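You operate a simulated robot arm through the tools that you are given. There is no shell and no other tool. Be economical: measure what you need, move in short steps, check, and stop when the job is done.

The job below is to be done with a simulated robot arm. You get a single attempt, and the scene is never put back.

TASK
Take the white jig pin on the white table top and put it away on the front of the fixture table. Put the blue weight on the middle shelf of the job box cart. Take the yellow pad on the bare end of the drawings table and put it away on the top of the parts cart. Close the cart drawer. Put the strainer basket that says "A76" from the top of the skid cart on the green card. Put the steel fitting labelled "T30" from the white table top on the top of the cap stand. Take the anchor plate marked "D62" from the white table top and put it in the inside of the kit case. Do these in any order. Set down upright: blue weight, strainer basket, steel fitting.

It is judged by the outcome, as a careful person would: the job done as asked, and still so three seconds after it is handed in. It fails if anything else is knocked over, pushed out of place, dropped, spilled or broken. Lids that push on must go on centred and level and be pressed home; caps that screw on are set level and turned clockwise until they are tight.

THE ROBOT
A 6-joint arm with a fingered hand on a trunk, on a base that drives. Base frame: it is fixed to the floor where the robot stands at the start and does not move with it; the origin is under the middle of the robot, x ahead of it, y to its left, z up. Lengths are in m, angles in rad, forces in N, time in s.
With the tool pointing down near the work surface it reaches from about 0.22 to 0.48 m from the robot's upright axis, wherever it stands. Its first joint turns from -2.897 to 2.897 rad. Places, roughly: anchor plate [0.5, 0.5, 0.75]; blue weight (7x5x5 cm) [5.5, -7.3, 0.8]; cart drawer [5.8, -4.9, 0.7]; front of the fixture table [5.6, 0.2, 0.9]; green card [5.75, -6.5, 0.75]; inside of the kit case (31x17 cm) [-0.9, 2.06, 0.8]; middle shelf of the job box cart [2.8, -9.2, 0.4]; steel fitting [1, 0.5, 0.75]; strainer basket [3.75, -3.75, 1]; top of the cap stand [1.1, 2.3, 0.7]; top of the parts cart [6.2, -4.9, 0.8]; white jig pin (3x3x7 cm) [0.5, 0.1, 0.8]; yellow pad (7x5x4 cm) [6, -6.6, 0.8]. Payload 2.3 kg.
The TCP is the grasp point between the finger pads, 0.022 m short of the fingertips. In the tool frame z runs along the fingers and y along their closing line. The gripper opens to 0.112 m. The gripper's body begins 0.06 m behind the TCP. The gripper is a hand of 3 fingers: y runs from the thumb to the fingers, the wrist lies at [0, 0, -0.218] in the tool frame, and closing takes about 1.5 s.
Orientation is that of the tool frame in the base frame, as a unit quaternion [w, x, y, z]. With the fingers straight down and closing along the base's y, the tool's x points along the base's -x, its y along +y and its z along -z.

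THE INTERFACE
- The arm moves only by the tool drive_tool. Its argument "plan" is one flat list of numbers, 6 for each row, row after row: the shift along the tool's x, y, z in units of 40 mm (1.0 is 40 mm), then the turn, a rotation vector about the tool's x, y, z in units of 5 degrees (1.0 is 5 degrees). In form: [tx, ty, tz, rx, ry, rz, tx, ty, tz, rx, ry, rz, ...]. A call has 1 to 8 rows; each row shifts and turns the commanded pose from where the row before left it, along the tool's axes as they then stand. "claw" is the finger opening in m, from 0 to 0.112, set as the call begins (left out, the last holds). A call with a number of a shift or a turn outside -1 to 1 is refused whole. Each row takes 0.2 s and may step no farther than 0.05 m and 0.15 rad from the row before; otherwise, or with a gripper value out of range, the whole call is refused. Where a pose cannot be reached the arm comes as near as it can. A force on the tool above 40 N (or 10 N above the force at the start of the call, whichever is more), or a blocked arm, ends the call early, and 0.2 s more pass. Each finger travels about 0.072 m/s and halts on what it meets, pressing with about 33 N; the grip force reading is that of the motor and also rises with nothing between the fingers. The clock runs only during rows and for 0.2 s after the last one: add rows that do not move to give the fingers time. The reply holds the time, the measured pose of the TCP, the force on the tool along the base axes, the opening and the grip force, in the units named above and with some noise, with the torque about the TCP (base axes, N m) and any sound that the robot's microphone picked up, and new pictures: "show" is both (left out), scene, wrist or none.
- Cameras (640 x 400 px; columns grow to the right, rows downward): "scene" is now at [0.0025, 0.1543, 1.5307]; the picture's right is [0.19, -0.98, 0.00], its down [-0.87, -0.17, -0.46] and it looks along [0.46, 0.09, -0.89] (base axes); focal length 251 px, centre (320, 200). "wrist" rides on the gripper at [0.066, 0.003, -0.08] in the tool frame; the picture's right is [-0.05, 1.00, 0.00], its down [-0.77, -0.04, -0.64] and it looks along [-0.64, -0.03, 0.77] (tool axes); focal length 275 px, centre (320, 200).
- lift_body(by): slides the trunk up (or, below 0, down) by that many m; the arm and the scene camera ride with it, the base frame stays. It gives what a move gives, with no picture.
- base_move(legs): drives the robot by 1 to 6 legs, each [ahead, left, turn to the left] in m, m and rad, along the robot's own axes; the way and the turn of a leg run together, so that a leg with both is an arc; at most 1.5 m and 3.142 rad a leg. The arm and the cameras ride along, it lands a little off, and it stops where it bumps. It gives what a move gives, and a new picture of the scene camera.
- move_fingers(finger1, finger2, thumb_bend): sets how far each is bent, from 0 (flat) to 100 (curled in); at 30 the hand is open as for a grip, at 70 the pads meet at the TCP. One left out holds its place. A second passes; each finger stops where it meets its share of the squeeze, and holds until it gets a number again. A gripper value or a shape takes the hand back. It gives what a move gives, with no picture; readings hold the bend of each and the force on the fingers (four entries, about 0 where the hand has none), thumb and palm.
- preshape(shape): the hand has 3 fingers and takes this shape, open, in about a second: jaw (thumb against the fingers, like two jaws); tri (thumb and two fingers); tip (a fingertip pinch); poke (one finger out to press); point (the index stretched); flat (the hand flat); cup (the hand cupped); fist (a fist). The gripper value then closes the fingers along that shape, each until it touches; the sizes above hold for jaw. It gives what a move gives, with no picture.
- pan_tilt(pan, tilt): turns the head with the scene camera to pan (to the left, within 2.705 rad either way) and tilt (down, from -0.506 to 1.204), counted from straight ahead of the robot. It gives what a move gives, and a new picture of the scene camera.
- measure_at(camera, pixels): for up to 12 pixels [column, row] of the newest picture of that camera ("zoom" is the newest enlarged one), the place [x, y, z] in the base frame of the surface seen there, good to about 0.003 m. No time passes.
- inspect(camera, box): a new picture of the part [left, top, right, bottom] of that camera's present view, enlarged. No time passes.
- close_job(): hands the job in; it is judged then, once.

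Work in short steps. Measure before you move; look again where a grasp or a placing could have gone wrong, and mend it. You have 131 turns and 260 pictures in all, those below and enlarged ones among them. Open the gripper and draw the arm clear of the work before you hand the job in, unless the task says otherwise.

The tools are called after "Request:" as name(argument=value, ...) on one line, values as JSON. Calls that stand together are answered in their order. drive_tool: Moves the arm, as the interface text tells. Its arguments: {"type":"object","properties":{"plan":{"type":"array","items":{"type":"number"}},"claw":{"type":"number"},"show":{"type":"string","enum":["both","scene","wrist","none"]}},"required":["plan"]} The other tools are called the same way: lift_body (by) slides the trunk up or down; preshape (shape) gives the hand a shape; move_fingers (finger1, finger2, thumb_bend) moves the fingers one by one; base_move (legs) drives the base; pan_tilt (pan, tilt) turns the head that bears the scene camera; measure_at (camera, pixels) gives the place of the surface under pixels of a picture; inspect (camera, box) takes an enlarged picture of a part of a camera's view; close_job () hands the job in.

At the start:

```text
time: 0.0
position: [0.1847, 0.2811, 1.0024]
orientation: [0.0, 0.0, 1.0, 0.0]
wrist_force: [-0.7, -0.9, 0.4]
torque: [-0.02, 0.0, 0.01]
width: 0.112
gripper_force: 0.1
shape: jaw
bend: [30.0, 30.0, 30.0]
finger forces: [0.0, 0.0, 0.0, 0.0, 0.0, 0.1]
trunk travel left (down, up): [-0.475, 0.115]
robot x, y, heading: [0.0001, -0.0039, -0.003]
head pan, tilt: [0.187, 1.087]
```

scene: 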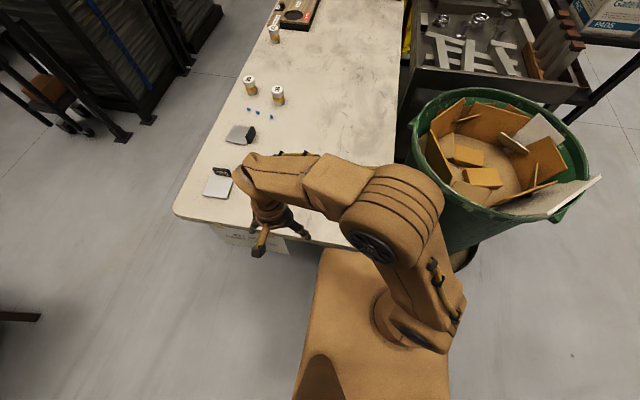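
wrist: 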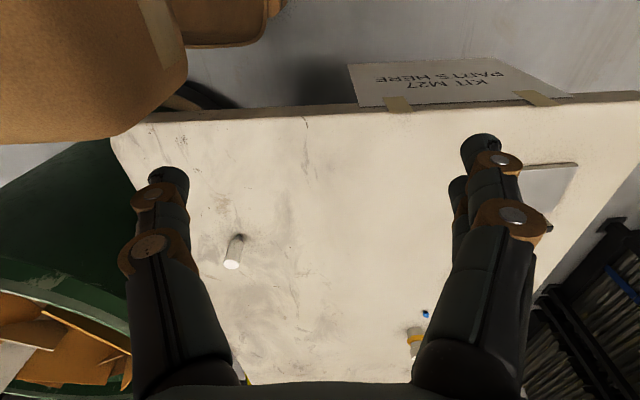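

The wrist picture shows the white pin at (235,252); the scene shows plates at (240,135), (217,185) and fittings at (249,85), (277,95), (274,33). I measure these and enlarge for the labels.

Request:
measure_at(camera="wrist", pixels=[[232, 265], [238, 240], [300, 200], [555, 170], [415, 340]])

Request:
measure_at(camera="scene", pixels=[[240, 135], [217, 185], [249, 80], [277, 90], [274, 30], [221, 172], [249, 133], [248, 109], [271, 117], [300, 15]])

Request:
inspect(camera="scene", box=[190, 60, 310, 210])

```text
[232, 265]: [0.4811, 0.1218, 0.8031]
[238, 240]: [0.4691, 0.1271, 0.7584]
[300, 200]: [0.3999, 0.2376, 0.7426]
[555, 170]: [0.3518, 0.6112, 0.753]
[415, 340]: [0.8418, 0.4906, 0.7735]
```

```text
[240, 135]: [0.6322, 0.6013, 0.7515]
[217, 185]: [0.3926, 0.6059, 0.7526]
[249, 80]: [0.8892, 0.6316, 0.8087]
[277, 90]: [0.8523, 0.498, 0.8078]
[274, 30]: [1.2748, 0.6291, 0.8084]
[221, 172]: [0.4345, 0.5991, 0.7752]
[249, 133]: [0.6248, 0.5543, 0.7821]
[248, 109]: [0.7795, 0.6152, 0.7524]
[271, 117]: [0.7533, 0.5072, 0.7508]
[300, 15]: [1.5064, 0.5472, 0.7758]
```

```text
2.67 times, centred on (250, 135) of scene
```

zoom: 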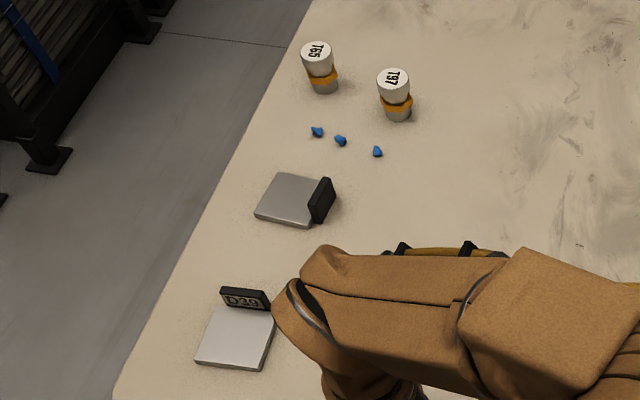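

Labels read T65, T97 and D39 so far; the second plate's label faces away and the third fitting is farther off. I survey the room with the head.

Request:
pan_tilt(pan=0.5, tilt=0.5)

Request:
pan_tilt(pan=-0.7, tilt=0.3)

Request:
pan_tilt(pan=1.8, tilt=0.5)

```text
time: 1.0
position: [0.1834, 0.2791, 1.0019]
orientation: [-0.001, 0.0, 1.0, 0.0]
wrist_force: [-0.6, -0.4, 0.5]
torque: [0.03, 0.01, 0.02]
width: 0.1118
gripper_force: 0.1
shape: jaw
bend: [30.0, 30.0, 30.0]
finger forces: [0.1, 0.1, 0.1, 0.0, 0.0, 0.1]
trunk travel left (down, up): [-0.475, 0.115]
robot x, y, heading: [0.0018, 0.0005, 0.002]
head pan, tilt: [0.499, 0.499]
```

scene: 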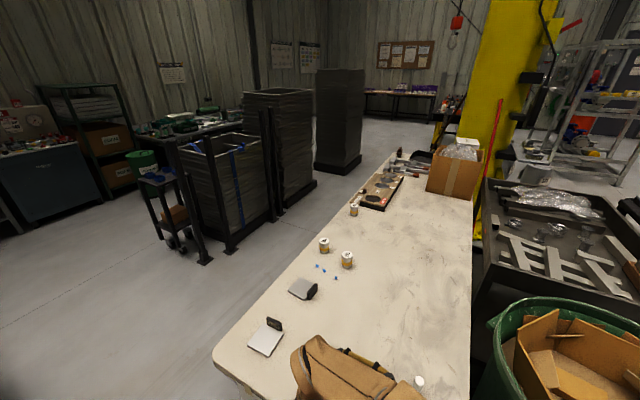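

```text
time: 2.4
position: [0.184, 0.2789, 1.0028]
orientation: [0.0, 0.0, 1.0, 0.0]
wrist_force: [0.0, 0.3, 0.0]
torque: [0.03, -0.02, -0.03]
width: 0.112
gripper_force: 0.0
shape: jaw
bend: [30.0, 30.0, 30.0]
finger forces: [0.0, 0.1, 0.0, 0.0, 0.1, 0.1]
trunk travel left (down, up): [-0.475, 0.115]
robot x, y, heading: [-0.0032, 0.0004, 0.002]
head pan, tilt: [-0.7, 0.3]
```

scene: 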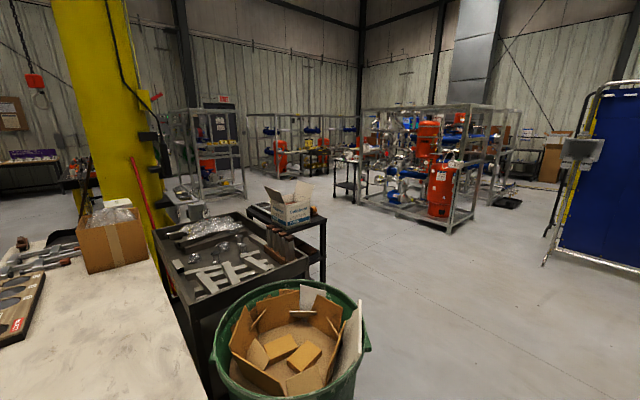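

```text
time: 4.7
position: [0.1836, 0.2795, 1.0038]
orientation: [0.0, 0.001, 1.0, 0.0]
wrist_force: [0.7, 0.3, -0.2]
torque: [-0.01, 0.01, -0.01]
width: 0.1121
gripper_force: 0.1
shape: jaw
bend: [30.0, 30.0, 30.0]
finger forces: [0.0, 0.1, 0.1, 0.0, 0.1, 0.1]
trunk travel left (down, up): [-0.475, 0.115]
robot x, y, heading: [-0.0013, -0.0007, -0.001]
head pan, tilt: [1.799, 0.499]
```

scene: 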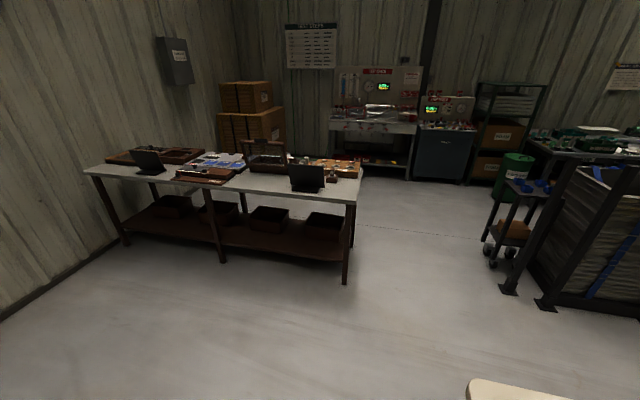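

The cap stand looks like the small black cart at (530,190), and the kit case is on the bench at left. I look down at the passage left of the white table to measure clearances.

Request:
pan_tilt(pan=0.75, tilt=0.75)

```text
time: 6.0
position: [0.1839, 0.2792, 1.0025]
orientation: [0.0, 0.0, 1.0, 0.0]
wrist_force: [-0.4, -0.9, -1.4]
torque: [0.02, 0.02, 0.03]
width: 0.1117
gripper_force: 0.0
shape: jaw
bend: [30.0, 30.0, 30.0]
finger forces: [0.0, 0.0, 0.0, 0.0, 0.0, 0.0]
trunk travel left (down, up): [-0.475, 0.115]
robot x, y, heading: [-0.0017, -0.0005, -0.0]
head pan, tilt: [0.75, 0.75]
```

scene: 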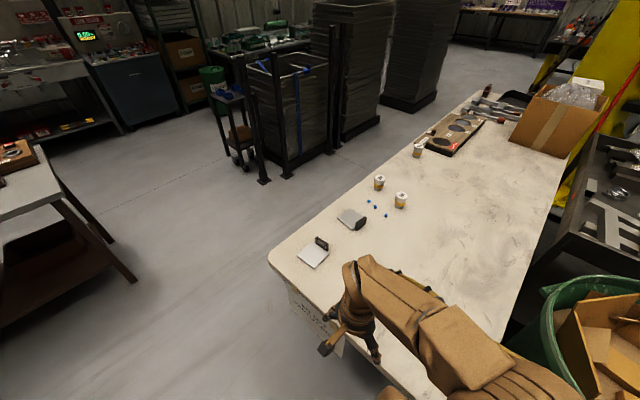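

I measure table corner (270,255), left table edge, rack feet (263,182),(288,177), cap stand (235,140,) bench leg (135,280).

Request:
measure_at(camera="scene", pixels=[[272, 258], [345, 182], [470, 95], [263, 182], [335, 150], [224, 93], [240, 172], [132, 280], [75, 215], [378, 120], [250, 163]])

Request:
inspect(camera="scene", box=[280, 120, 440, 280])

Request:
inspect(camera="scene", box=[190, 60, 290, 190])

```text
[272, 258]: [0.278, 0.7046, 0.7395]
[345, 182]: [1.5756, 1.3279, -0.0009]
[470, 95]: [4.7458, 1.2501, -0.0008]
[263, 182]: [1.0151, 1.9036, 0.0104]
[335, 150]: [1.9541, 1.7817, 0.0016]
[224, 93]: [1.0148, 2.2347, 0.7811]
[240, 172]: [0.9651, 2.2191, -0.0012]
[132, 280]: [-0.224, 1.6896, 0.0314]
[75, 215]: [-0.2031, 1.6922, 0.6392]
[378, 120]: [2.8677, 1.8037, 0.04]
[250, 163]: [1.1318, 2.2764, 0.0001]
```

```text
2.50 times, centred on (360, 200) of scene
```

zoom: 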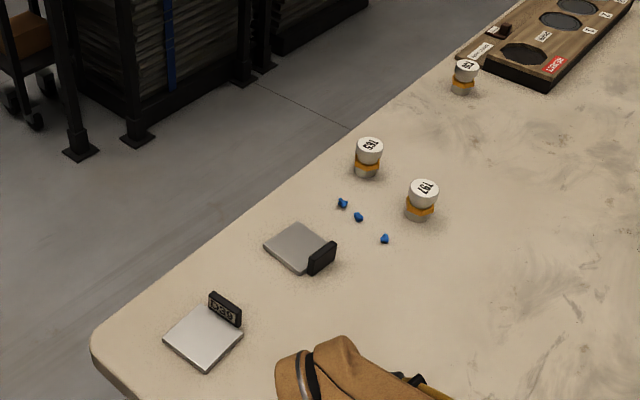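

```text
3.08 times, centred on (240, 125) of scene
```

zoom: 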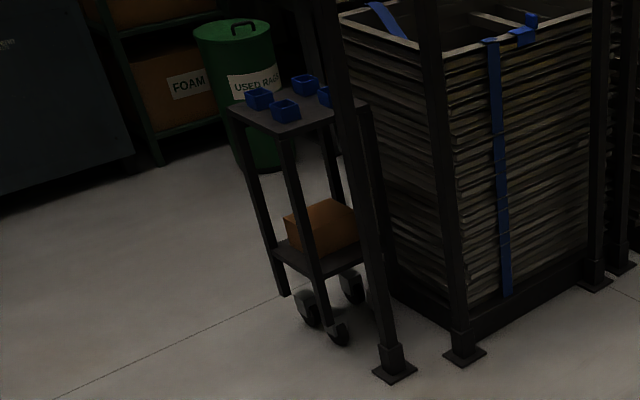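

The passage between the table edge (y≈0.70) and the racks is free. I drive round to the table's left side, facing it.

Request:
base_move(legs=[[-0.15, 0, 0], [0, 1.15, 0], [0.6, 0, 0], [0, 0, -1.571]])

Request:
pan_tilt(pan=0, tilt=0.9)

```text
time: 19.6
position: [0.7222, 0.9915, 1.0013]
orientation: [0.0, 0.697, 0.718, 0.0]
wrist_force: [-0.9, -0.2, 0.6]
torque: [0.02, 0.03, 0.01]
width: 0.1121
gripper_force: 0.1
shape: jaw
bend: [30.0, 30.0, 30.0]
finger forces: [0.1, 0.0, 0.0, 0.0, 0.0, 0.0]
trunk travel left (down, up): [-0.475, 0.115]
robot x, y, heading: [0.4376, 1.165, -1.539]
head pan, tilt: [0.75, 0.75]
```

scene: 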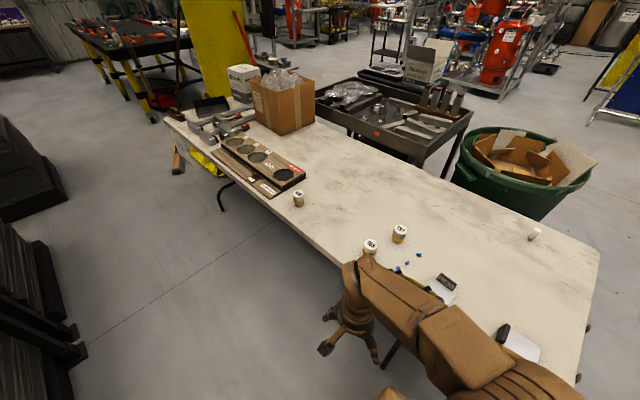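

```text
time: 20.7
position: [0.723, 0.9901, 1.0023]
orientation: [0.0, 0.697, 0.717, 0.001]
wrist_force: [-0.1, 0.5, 0.4]
torque: [0.0, 0.02, 0.0]
width: 0.1119
gripper_force: 0.2
shape: jaw
bend: [30.0, 30.0, 30.0]
finger forces: [0.1, 0.0, 0.0, 0.0, 0.0, 0.0]
trunk travel left (down, up): [-0.475, 0.115]
robot x, y, heading: [0.4393, 1.1679, -1.538]
head pan, tilt: [0.0, 0.901]
```

scene: 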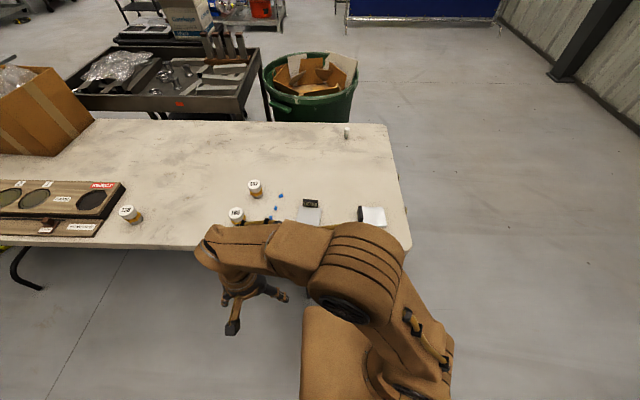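

I enlarge to read the labels of the middle plate (310,205) and the third fitting (130,212).

Request:
inspect(camera="scene", box=[280, 180, 400, 240])

Request:
inspect(camera="scene", box=[100, 160, 280, 260])

Request:
measure_at(camera="scene", pixels=[[311, 200], [311, 204], [311, 216], [296, 216], [323, 214], [346, 129], [346, 136], [128, 208], [235, 213], [350, 225], [310, 238]])

```text
5.33 times, centred on (340, 210) of scene
```

zoom: 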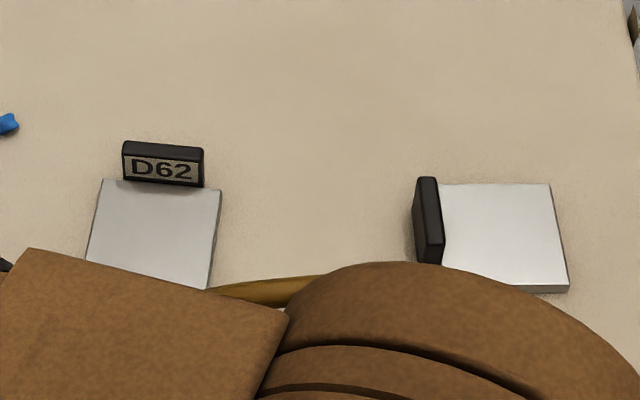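

```text
3.56 times, centred on (190, 210) of scene
```

zoom: 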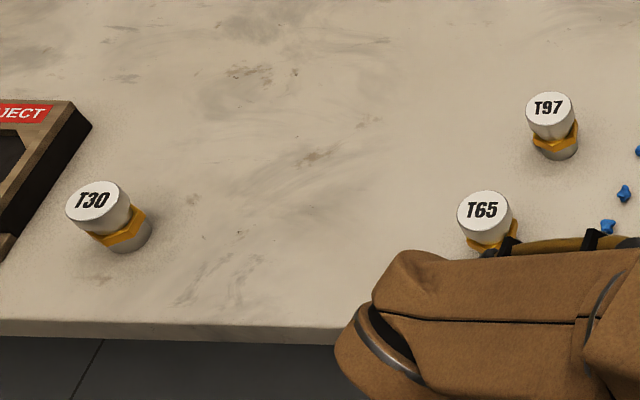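

```text
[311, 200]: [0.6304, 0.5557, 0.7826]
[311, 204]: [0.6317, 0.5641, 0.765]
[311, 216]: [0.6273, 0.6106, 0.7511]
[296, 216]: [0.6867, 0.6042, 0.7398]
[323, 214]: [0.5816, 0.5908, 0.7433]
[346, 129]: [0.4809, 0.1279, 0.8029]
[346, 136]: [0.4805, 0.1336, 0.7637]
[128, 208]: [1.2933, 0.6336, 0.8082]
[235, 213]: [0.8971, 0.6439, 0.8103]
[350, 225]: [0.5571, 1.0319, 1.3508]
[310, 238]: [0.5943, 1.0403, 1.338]
```

D62 is the middle plate with its tag at about (0.63,0.56); T30 is the fitting at (1.29,0.63). I drive in front of the D62 plate.

Request:
base_move(legs=[[0, 0, -0.033], [0.165, 0.17, 0]])

```text
time: 22.8
position: [0.8866, 0.8198, 1.0014]
orientation: [0.0, 0.706, 0.709, 0.0]
wrist_force: [0.0, 0.6, 0.9]
torque: [0.0, 0.01, 0.0]
width: 0.1119
gripper_force: 0.0
shape: jaw
bend: [30.0, 30.0, 30.0]
finger forces: [0.0, 0.0, 0.0, 0.0, 0.0, 0.1]
trunk travel left (down, up): [-0.475, 0.115]
robot x, y, heading: [0.6046, 1.0058, -1.563]
head pan, tilt: [0.0, 0.901]
```

scene: 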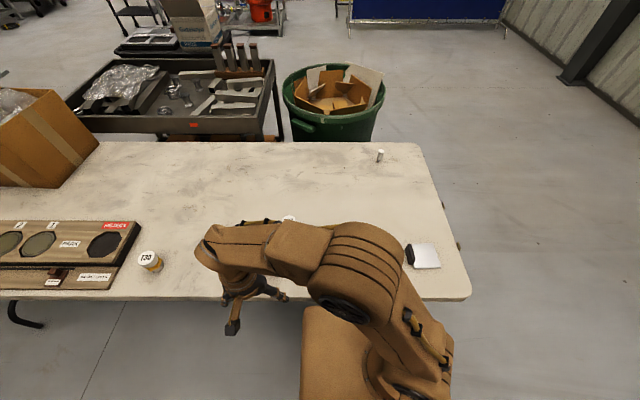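

I swing the tool over the plate while turning it 90° so that the fingers close along y across the tag.

Request:
drive_tool(plan=[-0.34, -0.34, 0, 0, 0, 1, -0.368, -0.309, 0, 0, 0, 1, -0.394, -0.276, 0, 0, 0, 1, -0.416, -0.24, 0, 0, 0, 1, -0.436, -0.203, 0, 0, 0, 1, -0.452, -0.164, 0, 0, 0, 1, -0.464, -0.124, 0, 0, 0, 1, -0.474, -0.084, 0, 0, 0, 1], show="none")

Request:
drive_tool(plan=[-0.479, -0.042, 0, 0, 0, 1, -0.481, 0, 0, 0, 0, 1, -0.479, 0.042, 0, 0, 0, 1, -0.474, 0.084, 0, 0, 0, 1, -0.464, 0.124, 0, 0, 0, 1, -0.452, 0.164, 0, 0, 0, 1, -0.436, 0.203, 0, 0, 0, 1, -0.416, 0.24, 0, 0, 0, 1], show="none")

Request:
drive_tool(plan=[-0.394, 0.276, 0, 0, 0, 1, -0.368, 0.309, 0, 0, 0, 1, 0, 0, 0, 0, 0, 0])

```text
time: 24.6
position: [0.7784, 0.7104, 1.0011]
orientation: [0.0, 0.905, 0.425, -0.001]
wrist_force: [0.6, 0.4, 0.6]
torque: [0.0, 0.0, 0.01]
width: 0.112
gripper_force: 0.1
shape: jaw
bend: [30.0, 30.0, 30.0]
finger forces: [0.0, 0.0, 0.0, 0.0, 0.0, 0.0]
trunk travel left (down, up): [-0.475, 0.115]
robot x, y, heading: [0.6088, 1.0038, -1.562]
head pan, tilt: [0.0, 0.901]
```

```text
time: 26.4
position: [0.6713, 0.6003, 1.0015]
orientation: [0.001, 0.996, 0.088, 0.0]
wrist_force: [-0.7, -0.3, 0.7]
torque: [0.03, 0.02, -0.01]
width: 0.1116
gripper_force: 0.1
shape: jaw
bend: [30.0, 30.0, 30.0]
finger forces: [0.0, 0.1, 0.0, 0.1, 0.1, 0.0]
trunk travel left (down, up): [-0.475, 0.115]
robot x, y, heading: [0.6072, 1.0038, -1.569]
head pan, tilt: [0.0, 0.901]
```

```text
time: 27.2
position: [0.6429, 0.5744, 1.0044]
orientation: [0.0, 1.0, 0.002, 0.0]
wrist_force: [0.1, -0.4, 0.1]
torque: [-0.01, -0.01, 0.01]
width: 0.1119
gripper_force: 0.0
shape: jaw
bend: [30.0, 30.0, 30.0]
finger forces: [0.0, 0.0, 0.0, 0.0, 0.1, 0.0]
trunk travel left (down, up): [-0.475, 0.115]
robot x, y, heading: [0.6079, 1.0022, -1.563]
head pan, tilt: [0.0, 0.901]
```

scene: 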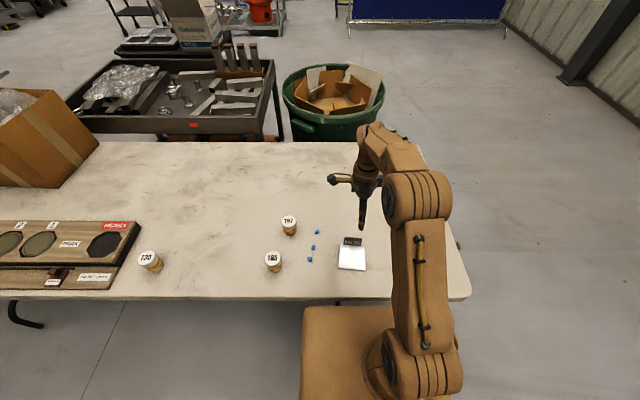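
wrist: 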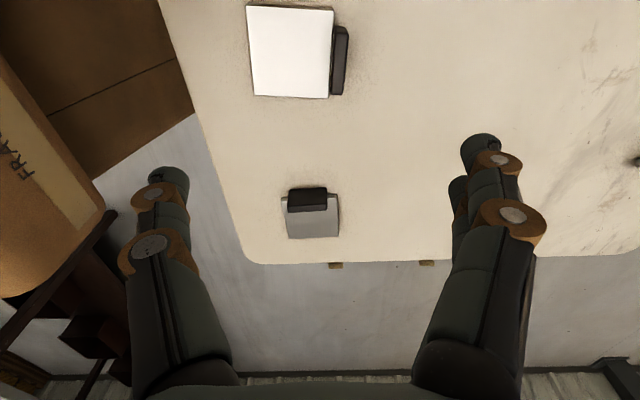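

The wrist view shows D62's plate at the top with the tag from (341,28) to (337,95). I measure the tag.

Request:
measure_at(camera="wrist", pixels=[[340, 31], [338, 90], [341, 60], [334, 60], [347, 60], [290, 50], [252, 90], [328, 96], [249, 10]])

Request:
inspect(camera="wrist", box=[240, 0, 360, 100])

```text
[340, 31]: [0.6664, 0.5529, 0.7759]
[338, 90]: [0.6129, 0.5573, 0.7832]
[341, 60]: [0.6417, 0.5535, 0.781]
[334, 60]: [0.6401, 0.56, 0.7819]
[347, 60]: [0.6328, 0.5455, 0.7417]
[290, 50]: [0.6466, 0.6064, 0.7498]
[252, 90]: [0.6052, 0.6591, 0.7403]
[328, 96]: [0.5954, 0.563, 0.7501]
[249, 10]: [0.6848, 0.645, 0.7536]
```

```text
4.00 times, centred on (300, 50) of wrist
```

zoom: 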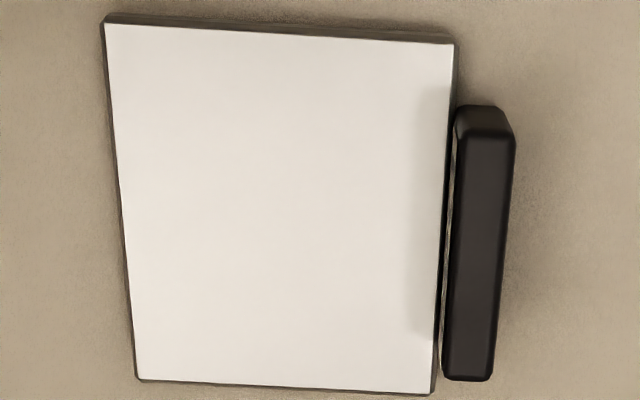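

The tag is 15 mm thick, centred at about (0.638,0.556), top z 0.782, skewed about 4°. I align and descend to TCP z≈0.777.

Request:
drive_tool(plan=[-0.12, 0.45, 0.5, 0, 0, 0.9, 0, 0, 1, 0, 0, 0, 0, 0, 1, 0, 0, 0, 0, 0, 1, 0, 0, 0, 0, 0, 1, 0, 0, 0, 0, 0, 0.7, 0, 0, 0, 0, 0, 0.45, 0, 0, 0, 0, 0, 0, 0, 0, 0])

```text
time: 29.0
position: [0.6392, 0.5558, 0.776]
orientation: [0.001, 0.999, -0.038, 0.0]
wrist_force: [-0.7, -0.1, 0.7]
torque: [0.02, -0.01, -0.02]
width: 0.1119
gripper_force: 0.1
shape: jaw
bend: [30.0, 30.0, 30.0]
finger forces: [0.0, 0.1, 0.0, 0.0, 0.0, 0.0]
trunk travel left (down, up): [-0.475, 0.115]
robot x, y, heading: [0.6079, 1.0033, -1.562]
head pan, tilt: [0.0, 0.901]
```

scene: 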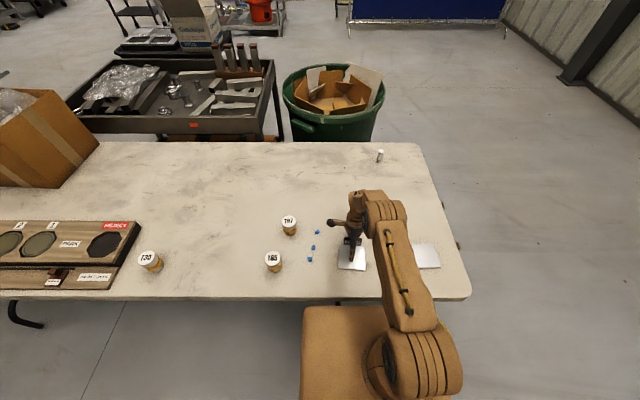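
wrist: 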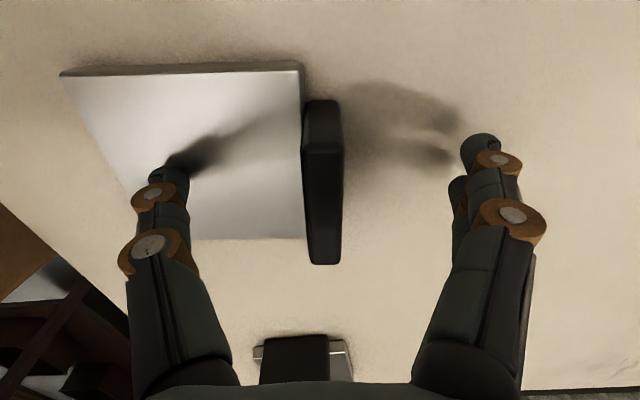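

The tag lies at the picture centre, between the fingers. I close and give the fingers time.

Request:
drive_tool(plan=[0, 0, 0, 0, 0, 0, 0, 0, 0, 0, 0, 0, 0, 0, 0, 0, 0, 0, 0, 0, 0, 0, 0, 0, 0, 0, 0, 0, 0, 0, 0, 0, 0, 0, 0, 0, 0, 0, 0, 0, 0, 0, 0, 0, 0, 0, 0, 0], claw=0, show="wrist")

Request:
drive_tool(plan=[0, 0, -0.5, 0, 0, 0, 0, 0, -1, 0, 0, 0, 0, 0, -1, 0, 0, 0, 0, 0, -1, 0, 0, 0])

```text
time: 30.8
position: [0.6388, 0.5563, 0.7754]
orientation: [-0.001, 0.999, -0.038, 0.001]
wrist_force: [0.1, 0.5, -0.3]
torque: [0.0, 0.0, -0.01]
width: 0.0086
gripper_force: 32.6
shape: jaw
bend: [72.0, 72.0, 70.0]
finger forces: [14.4, 14.7, 0.1, 0.0, 29.5, 0.1]
trunk travel left (down, up): [-0.475, 0.115]
robot x, y, heading: [0.6073, 1.0008, -1.566]
head pan, tilt: [0.0, 0.901]
```

wrist: 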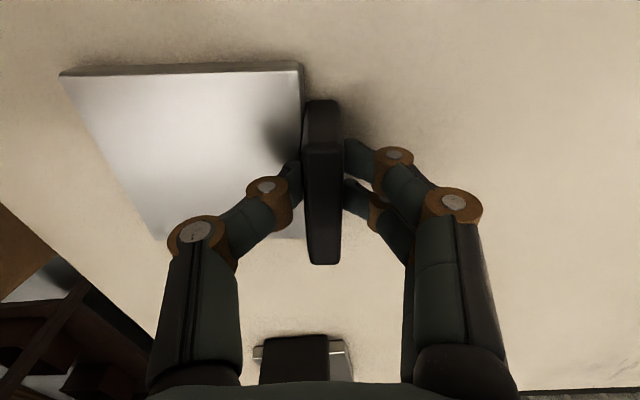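

```text
time: 31.8
position: [0.6379, 0.5564, 0.9162]
orientation: [0.0, 0.999, -0.037, 0.0]
wrist_force: [-0.5, 0.0, -7.1]
torque: [-0.21, -0.01, 0.03]
width: 0.0077
gripper_force: 33.1
shape: jaw
bend: [73.0, 73.0, 70.0]
finger forces: [15.7, 15.4, 0.0, 0.1, 33.2, 0.1]
trunk travel left (down, up): [-0.475, 0.115]
robot x, y, heading: [0.6056, 1.0032, -1.56]
head pan, tilt: [0.0, 0.901]
```

scene: 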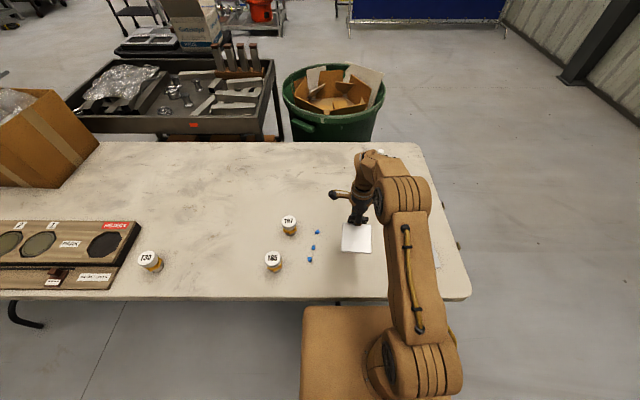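
wrist: 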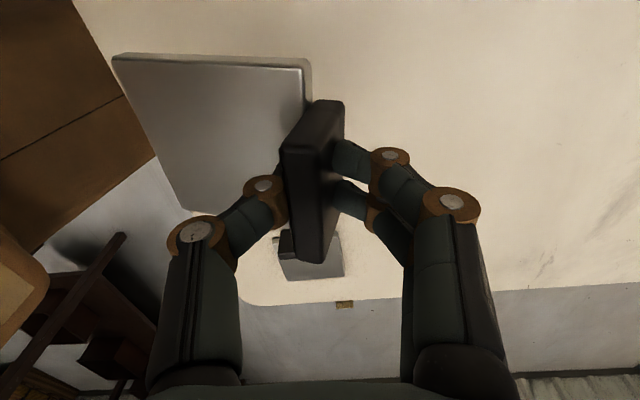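

The plate is held (7 N). I raise it a little, back off, turn about and drive toward the bench with the kit case, then look.

Request:
drive_tool(plan=[0, 0, -1, 0, 0, 0, 0, 0, -1, 0, 0, 0], show="none")

Request:
base_move(legs=[[-0.1, 0, 0], [0, 0, 3.138], [0, 1.4, 0]])

Request:
pan_tilt(pan=0, tilt=0.7)

```text
time: 32.4
position: [0.6366, 0.555, 0.9953]
orientation: [-0.001, 0.999, -0.038, 0.0]
wrist_force: [0.2, 0.2, -6.4]
torque: [-0.23, 0.01, 0.02]
width: 0.0077
gripper_force: 33.4
shape: jaw
bend: [73.0, 73.0, 69.0]
finger forces: [15.8, 15.4, 0.0, 0.0, 33.1, 0.0]
trunk travel left (down, up): [-0.475, 0.115]
robot x, y, heading: [0.6078, 1.0021, -1.569]
head pan, tilt: [0.0, 0.901]
```

```text
time: 47.5
position: [-0.8321, 1.4988, 0.9954]
orientation: [0.0, 0.02, 1.0, 0.0]
wrist_force: [0.0, -1.3, -7.9]
torque: [0.26, 0.04, -0.01]
width: 0.0074
gripper_force: 33.2
shape: jaw
bend: [73.0, 73.0, 70.0]
finger forces: [15.1, 14.7, 0.0, 0.1, 31.7, 0.0]
trunk travel left (down, up): [-0.475, 0.115]
robot x, y, heading: [-0.7868, 1.0553, 1.61]
head pan, tilt: [0.0, 0.901]
```

scene: 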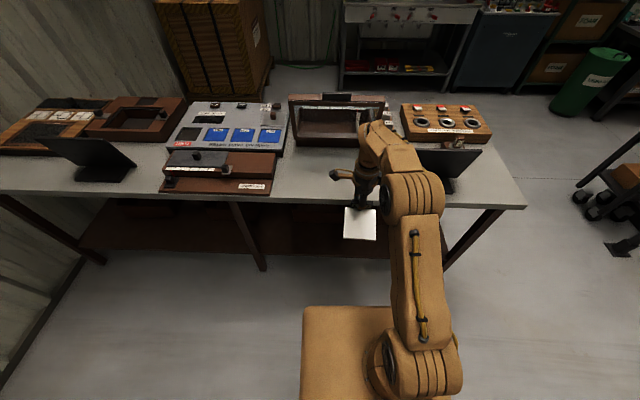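

```text
time: 48.2
position: [-0.8324, 1.4987, 0.9945]
orientation: [0.0, 0.02, 1.0, -0.002]
wrist_force: [0.3, -1.2, -6.6]
torque: [0.24, 0.02, -0.01]
width: 0.0072
gripper_force: 33.1
shape: jaw
bend: [73.0, 73.0, 70.0]
finger forces: [15.0, 14.7, 0.0, 0.0, 31.8, 0.0]
trunk travel left (down, up): [-0.475, 0.115]
robot x, y, heading: [-0.7878, 1.0506, 1.605]
head pan, tilt: [0.0, 0.7]
```

scene: 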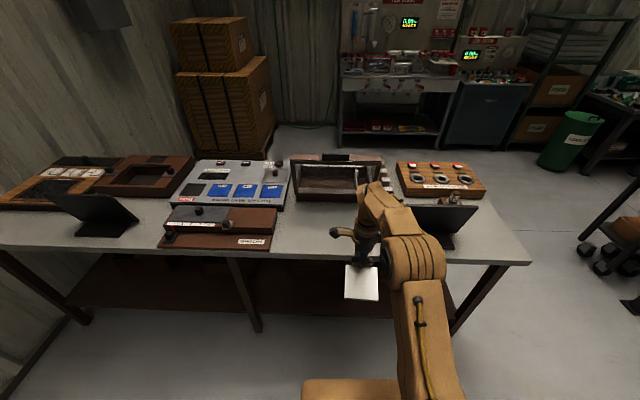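

Request:
inspect(camera="scene", box=[270, 140, 410, 230])

Request:
measure_at(camera="scene", pixels=[[293, 157], [382, 160], [296, 198], [330, 190], [335, 175], [300, 190], [330, 158], [330, 220], [330, 256], [415, 212], [312, 165]])

```text
4.44 times, centred on (340, 185) of scene
```

zoom: 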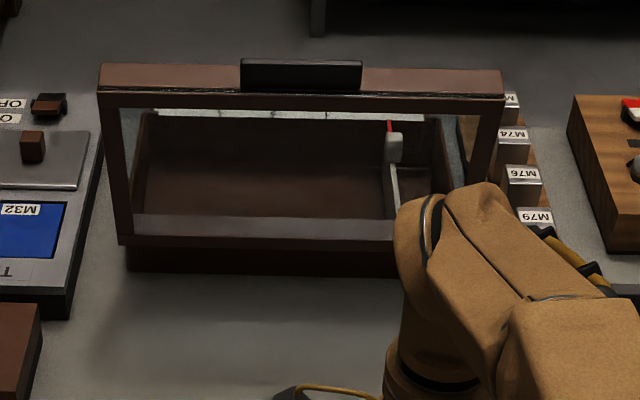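

```text
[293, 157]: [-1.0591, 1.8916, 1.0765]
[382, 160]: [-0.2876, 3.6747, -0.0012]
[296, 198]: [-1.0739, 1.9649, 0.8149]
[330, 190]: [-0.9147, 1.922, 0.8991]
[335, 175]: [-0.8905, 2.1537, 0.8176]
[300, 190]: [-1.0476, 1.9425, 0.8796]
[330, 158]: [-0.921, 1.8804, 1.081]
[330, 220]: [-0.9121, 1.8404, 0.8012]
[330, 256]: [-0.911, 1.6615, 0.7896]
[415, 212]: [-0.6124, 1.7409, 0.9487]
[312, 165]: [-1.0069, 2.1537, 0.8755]
```

The lettering is upside-down from here and the case's lid stands open on this near side, so the case must be served from the far side. I measure the far edge of the bench and the floor behind.

Request:
measure_at(camera="scene", pixels=[[390, 162], [470, 172], [525, 262], [478, 185], [440, 145], [300, 140], [340, 135], [440, 155], [500, 200], [270, 150], [230, 155], [190, 150]])

Request:
pan_tilt(pan=-0.6, tilt=0.6)

```text
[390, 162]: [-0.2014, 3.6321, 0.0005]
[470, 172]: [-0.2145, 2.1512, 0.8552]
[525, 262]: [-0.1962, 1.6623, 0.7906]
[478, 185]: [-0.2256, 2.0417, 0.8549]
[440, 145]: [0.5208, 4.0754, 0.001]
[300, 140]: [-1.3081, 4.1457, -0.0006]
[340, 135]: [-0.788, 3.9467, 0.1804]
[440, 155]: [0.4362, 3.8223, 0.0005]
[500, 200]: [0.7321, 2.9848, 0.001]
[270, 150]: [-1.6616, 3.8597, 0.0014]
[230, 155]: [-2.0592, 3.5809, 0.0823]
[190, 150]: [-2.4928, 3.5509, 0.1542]
```

```text
time: 49.2
position: [-0.8321, 1.4991, 0.9954]
orientation: [0.0, 0.02, 1.0, -0.001]
wrist_force: [1.2, 1.0, -7.0]
torque: [0.24, -0.02, 0.06]
width: 0.0074
gripper_force: 32.4
shape: jaw
bend: [73.0, 73.0, 70.0]
finger forces: [15.1, 14.8, 0.0, 0.1, 31.8, 0.0]
trunk travel left (down, up): [-0.475, 0.115]
robot x, y, heading: [-0.787, 1.0586, 1.609]
head pan, tilt: [-0.6, 0.6]
```

scene: 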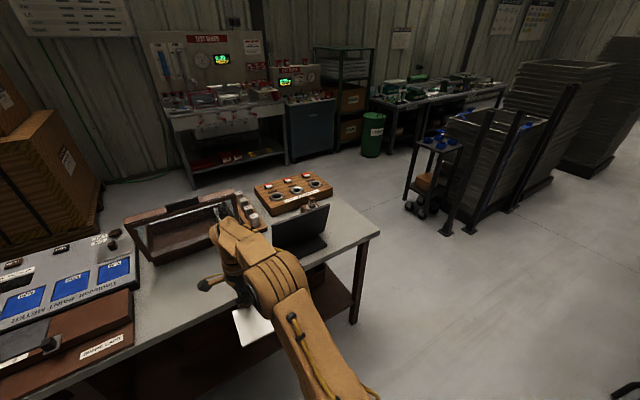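

The far side is free floor (y 2.4–3.5). I drive round the bench's right end through the corridor and face the bench from behind.

Request:
base_move(legs=[[0, -1.15, -0.038], [1.0, 0, 0], [0.95, 0, 0], [0, 0, 3.14], [0, -1.2, 0]])

Request:
pan_tilt(pan=0, tilt=0.8)

```text
time: 77.5
position: [-0.7738, 2.588, 0.9953]
orientation: [-0.001, 0.999, -0.036, 0.0]
wrist_force: [-0.2, -0.6, -6.5]
torque: [-0.24, 0.01, 0.02]
width: 0.0071
gripper_force: 33.4
shape: jaw
bend: [73.0, 73.0, 70.0]
finger forces: [14.5, 14.2, 0.0, 0.0, 30.9, 0.0]
trunk travel left (down, up): [-0.475, 0.115]
robot x, y, heading: [-0.8029, 3.0333, -1.562]
head pan, tilt: [-0.6, 0.6]
```

scene: 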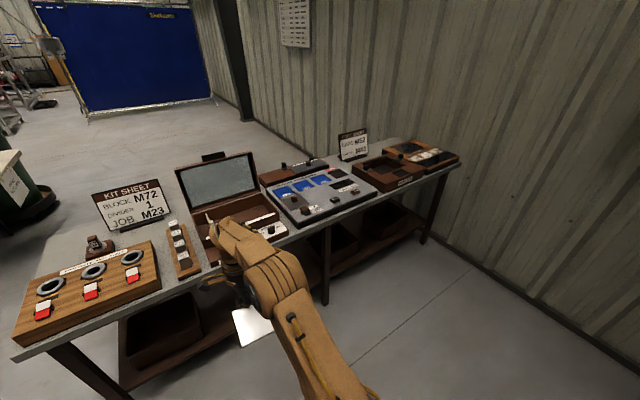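

```text
time: 78.5
position: [-0.7745, 2.587, 0.9952]
orientation: [-0.001, 0.999, -0.036, 0.001]
wrist_force: [-0.8, 0.0, -6.7]
torque: [-0.25, 0.01, 0.01]
width: 0.0069
gripper_force: 32.9
shape: jaw
bend: [73.0, 73.0, 70.0]
finger forces: [14.5, 14.2, 0.0, 0.1, 30.9, 0.1]
trunk travel left (down, up): [-0.475, 0.115]
robot x, y, heading: [-0.8078, 3.0296, -1.563]
head pan, tilt: [0.0, 0.799]
```

scene: 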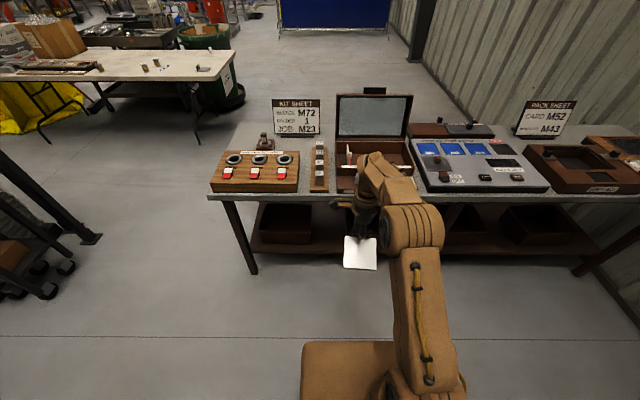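

The case is now seen from its front. I measure its inside and edges.

Request:
inspect(camera="scene", box=[300, 80, 460, 220])

Request:
measure_at(camera="scene", pixels=[[340, 96], [410, 97], [340, 140], [405, 141], [336, 165], [345, 145], [350, 158], [390, 150], [370, 148], [330, 197], [413, 165], [360, 190]])

```text
2.86 times, centred on (380, 150) of scene
```

zoom: 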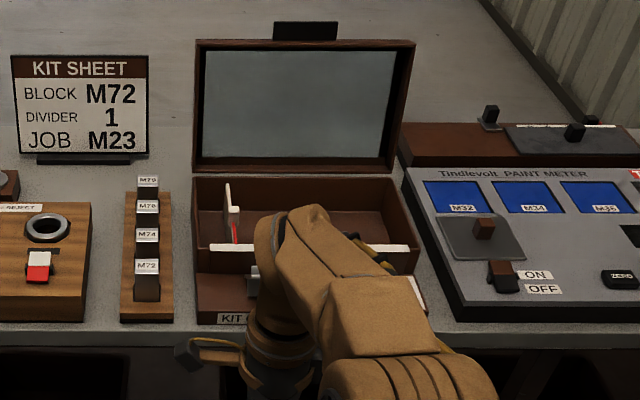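

```text
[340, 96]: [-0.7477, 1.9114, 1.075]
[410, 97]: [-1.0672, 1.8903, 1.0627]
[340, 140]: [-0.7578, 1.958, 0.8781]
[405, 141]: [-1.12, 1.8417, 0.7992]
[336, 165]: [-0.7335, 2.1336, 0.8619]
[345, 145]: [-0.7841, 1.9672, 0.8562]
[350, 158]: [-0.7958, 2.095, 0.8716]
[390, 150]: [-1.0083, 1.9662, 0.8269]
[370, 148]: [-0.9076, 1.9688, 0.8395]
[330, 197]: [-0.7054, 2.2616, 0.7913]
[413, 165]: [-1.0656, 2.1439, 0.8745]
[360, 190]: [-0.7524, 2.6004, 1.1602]
```

The free compartment spans x −1.06…−0.81, y 1.97…2.15, rim z 0.875. I measure the bench's near edge and my own base's front edge (350,343) to know how near I may drive.

Request:
measure_at(camera="scene", pixels=[[345, 345], [310, 345], [345, 395], [300, 197], [440, 192], [455, 250], [290, 262], [252, 270], [400, 380], [307, 395]])

```text
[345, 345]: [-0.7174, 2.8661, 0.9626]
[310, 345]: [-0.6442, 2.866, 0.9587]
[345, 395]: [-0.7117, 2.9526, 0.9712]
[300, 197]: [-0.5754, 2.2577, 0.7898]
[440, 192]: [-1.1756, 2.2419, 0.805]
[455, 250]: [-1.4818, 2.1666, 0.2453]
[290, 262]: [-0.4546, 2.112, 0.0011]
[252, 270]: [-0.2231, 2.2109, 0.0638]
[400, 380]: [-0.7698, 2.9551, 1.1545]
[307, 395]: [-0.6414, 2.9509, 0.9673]
```

Bench edge is y≈2.26. Before driving in I turn the tool back 90° (tag then across x) in free space and raise it.

Request:
drive_tool(plan=[0, 0, -0.3, 0, 0, -1, 0, 0, -0.3, 0, 0, -1, 0, 0, -0.3, 0, 0, -1, 0, 0, -0.3, 0, 0, -1, 0, 0, -0.3, 0, 0, -1, 0, 0, -0.3, 0, 0, -1, 0, 0, 0, 0, 0, -1, 0, 0, 0, 0, 0, -1], show="none")

Request:
drive_tool(plan=[0, 0, 0, 0, 0, -1, 0, 0, 0, 0, 0, -1, 0, 0, 0, 0, 0, -1, 0, 0, 0, 0, 0, -1, 0, 0, 0, 0, 0, -1, 0, 0, 0, 0, 0, -1, 0, 0, 0, 0, 0, -1, 0, 0, 0, 0, 0, -1], show="none")

Request:
drive_tool(plan=[0, 0, 0, 0, 0, -1, 0, 0, 0, 0, 0, -1, 0, 0, 0, 0, 0, -0.6])

```text
time: 80.3
position: [-0.7741, 2.5881, 1.0671]
orientation: [-0.002, 0.951, 0.309, 0.0]
wrist_force: [0.9, -0.1, -7.6]
torque: [-0.19, -0.13, 0.0]
width: 0.0072
gripper_force: 33.3
shape: jaw
bend: [73.0, 73.0, 70.0]
finger forces: [14.7, 14.4, 0.0, 0.0, 31.1, 0.0]
trunk travel left (down, up): [-0.475, 0.115]
robot x, y, heading: [-0.8046, 3.0347, -1.56]
head pan, tilt: [0.0, 0.799]
```

```text
time: 82.1
position: [-0.7738, 2.5869, 1.0678]
orientation: [-0.001, 0.788, 0.616, 0.001]
wrist_force: [0.2, -0.2, -7.6]
torque: [0.0, -0.25, 0.0]
width: 0.0072
gripper_force: 32.5
shape: jaw
bend: [73.0, 73.0, 70.0]
finger forces: [14.7, 14.4, 0.1, 0.0, 31.2, 0.0]
trunk travel left (down, up): [-0.475, 0.115]
robot x, y, heading: [-0.805, 3.0339, -1.561]
head pan, tilt: [0.0, 0.799]
```

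```text
time: 82.9
position: [-0.7736, 2.587, 1.0675]
orientation: [-0.001, 0.713, 0.701, 0.001]
wrist_force: [0.2, 0.1, -6.5]
torque: [0.03, -0.22, 0.05]
width: 0.0076
gripper_force: 32.3
shape: jaw
bend: [73.0, 73.0, 70.0]
finger forces: [14.6, 14.3, 0.0, 0.1, 31.2, 0.0]
trunk travel left (down, up): [-0.475, 0.115]
robot x, y, heading: [-0.8071, 3.035, -1.562]
head pan, tilt: [0.0, 0.799]
```

scene: 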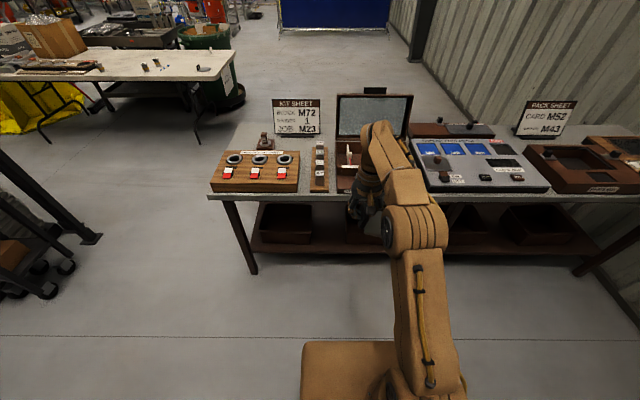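
wrist: 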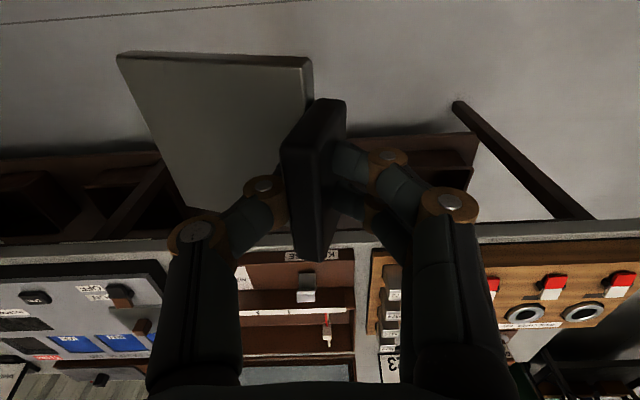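

Now I drive in toward the bench, keeping about 0.29 m from its edge.

Request:
base_move(legs=[[0, -0.1, 0], [0.48, 0, 0]])

Request:
drive_tool(plan=[0, 0, 0, 0, 0, 0], show="wrist")

```text
time: 86.5
position: [-0.8718, 2.1167, 1.0678]
orientation: [-0.001, 0.715, 0.699, 0.001]
wrist_force: [0.8, -0.7, -6.5]
torque: [0.02, -0.26, -0.01]
width: 0.0071
gripper_force: 32.9
shape: jaw
bend: [73.0, 73.0, 70.0]
finger forces: [14.7, 14.4, 0.0, 0.0, 31.2, 0.0]
trunk travel left (down, up): [-0.475, 0.115]
robot x, y, heading: [-0.8989, 2.564, -1.568]
head pan, tilt: [0.0, 0.799]
```

scene: 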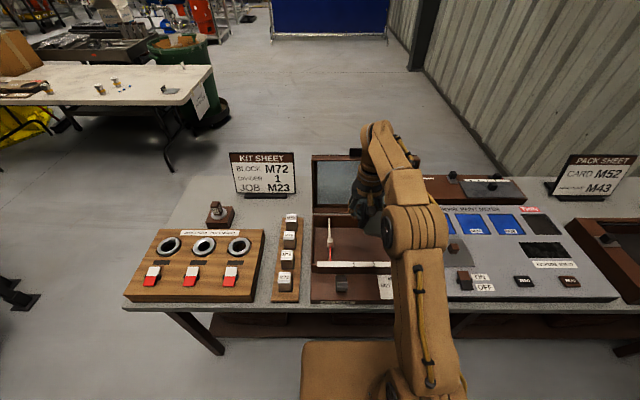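

```text
time: 86.9
position: [-0.872, 2.1171, 1.0669]
orientation: [-0.001, 0.715, 0.699, 0.0]
wrist_force: [-0.1, -0.4, -7.5]
torque: [0.01, -0.22, 0.0]
width: 0.0072
gripper_force: 32.8
shape: jaw
bend: [73.0, 73.0, 70.0]
finger forces: [14.7, 14.4, 0.1, 0.0, 31.2, 0.1]
trunk travel left (down, up): [-0.475, 0.115]
robot x, y, heading: [-0.9026, 2.5592, -1.566]
head pan, tilt: [0.0, 0.799]
```

wrist: 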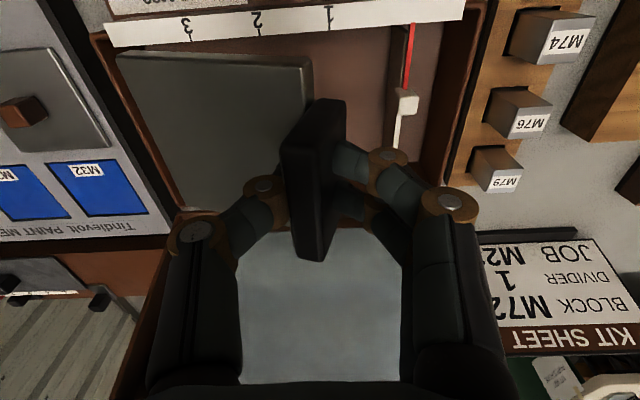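

I measure the divider (398,140) and the floor of the case in the wrist picture.

Request:
measure_at(camera="wrist", pixels=[[398, 140], [408, 70], [370, 100], [360, 50], [100, 40], [300, 20], [330, 235], [180, 50], [240, 180], [130, 90], [450, 120]])

```text
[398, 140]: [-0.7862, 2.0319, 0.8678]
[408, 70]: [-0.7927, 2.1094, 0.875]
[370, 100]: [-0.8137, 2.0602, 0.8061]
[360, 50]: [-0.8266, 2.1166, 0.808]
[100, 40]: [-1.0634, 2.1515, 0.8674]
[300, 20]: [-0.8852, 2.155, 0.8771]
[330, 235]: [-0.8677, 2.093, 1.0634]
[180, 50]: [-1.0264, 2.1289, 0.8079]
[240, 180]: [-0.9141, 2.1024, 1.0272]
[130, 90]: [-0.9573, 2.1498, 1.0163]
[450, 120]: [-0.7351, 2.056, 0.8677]
```

Floor is z 0.807, compartment x −1.05…−0.80. I move over its middle and lower to just above the floor.

Request:
drive_tool(plan=[-0.75, -0.3, 0, 0, 0, 0, -0.75, -0.3, 0, 0, 0, 0, 0, 0, 1, 0, 0, 0, 0, 0, 1, 0, 0, 0, 0, 0, 1, 0, 0, 0, 0, 0, 1, 0, 0, 0, 0, 0, 0.2, 0, 0, 0])

```text
time: 88.5
position: [-0.8992, 2.0884, 0.8922]
orientation: [0.0, 0.715, 0.699, 0.0]
wrist_force: [0.1, 0.1, -6.9]
torque: [0.04, -0.25, 0.01]
width: 0.0072
gripper_force: 33.0
shape: jaw
bend: [73.0, 73.0, 70.0]
finger forces: [15.3, 14.5, 0.0, 0.1, 32.0, 0.0]
out of reach, approached as far as the arm can: row 1, 2
trunk travel left (down, up): [-0.475, 0.115]
robot x, y, heading: [-0.902, 2.5644, -1.565]
head pan, tilt: [0.0, 0.799]
```

scene: 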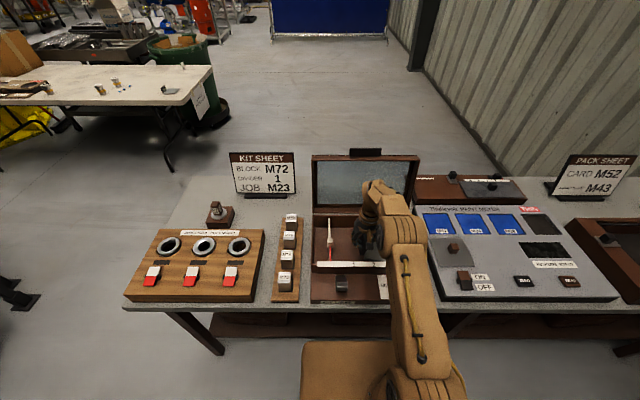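
wrist: 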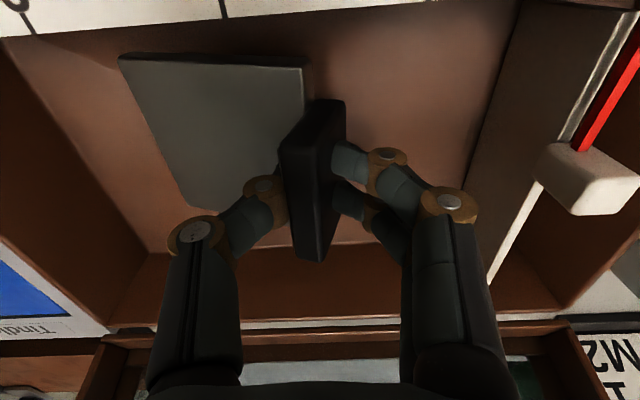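

At this height the arm reaches farther, so I shift 25 mm deeper (−y) before lowering.

Request:
drive_tool(plan=[-0.6, 0, 0, 0, 0, 0, 0, 0, 0.4, 0, 0, 0, 0, 0, 0.3, 0, 0, 0], show="wrist")

```text
time: 89.3
position: [-0.8988, 2.065, 0.8636]
orientation: [-0.001, 0.715, 0.699, 0.0]
wrist_force: [1.1, 0.7, -4.8]
torque: [-0.03, -0.04, 0.03]
width: 0.0071
gripper_force: 32.7
shape: jaw
bend: [73.0, 73.0, 70.0]
finger forces: [14.1, 15.9, 0.0, 0.1, 30.0, 0.0]
trunk travel left (down, up): [-0.475, 0.115]
robot x, y, heading: [-0.9014, 2.5663, -1.56]
head pan, tilt: [0.0, 0.799]
```

wrist: 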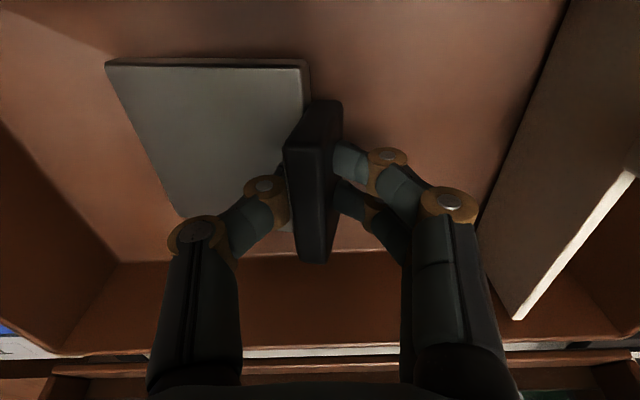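

The plate's outer edge is touching the case floor (force dropping). I lower slowly the rest of the way.

Request:
drive_tool(plan=[0, 0, 0.15, 0, 0, 0, 0, 0, 0.15, 0, 0, 0, 0, 0, 0.15, 0, 0, 0], show="wrist")

```text
time: 90.1
position: [-0.9013, 2.0654, 0.8459]
orientation: [0.0, 0.715, 0.699, 0.0]
wrist_force: [0.7, -0.6, -3.5]
torque: [-0.05, 0.06, -0.01]
width: 0.0073
gripper_force: 33.1
shape: jaw
bend: [72.0, 72.0, 70.0]
finger forces: [15.1, 16.0, 0.1, 0.0, 30.6, 0.1]
trunk travel left (down, up): [-0.475, 0.115]
robot x, y, heading: [-0.9025, 2.5664, -1.565]
head pan, tilt: [0.0, 0.799]
```

wrist: 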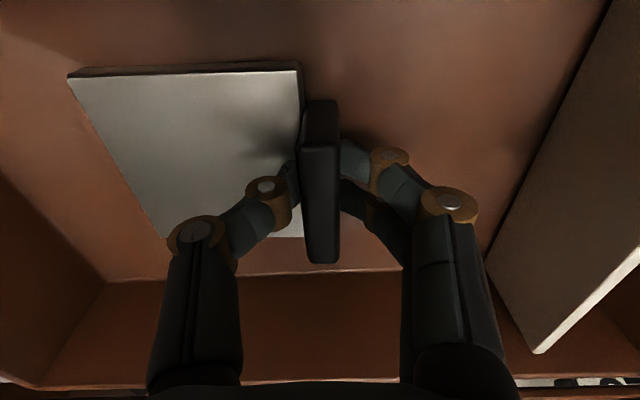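

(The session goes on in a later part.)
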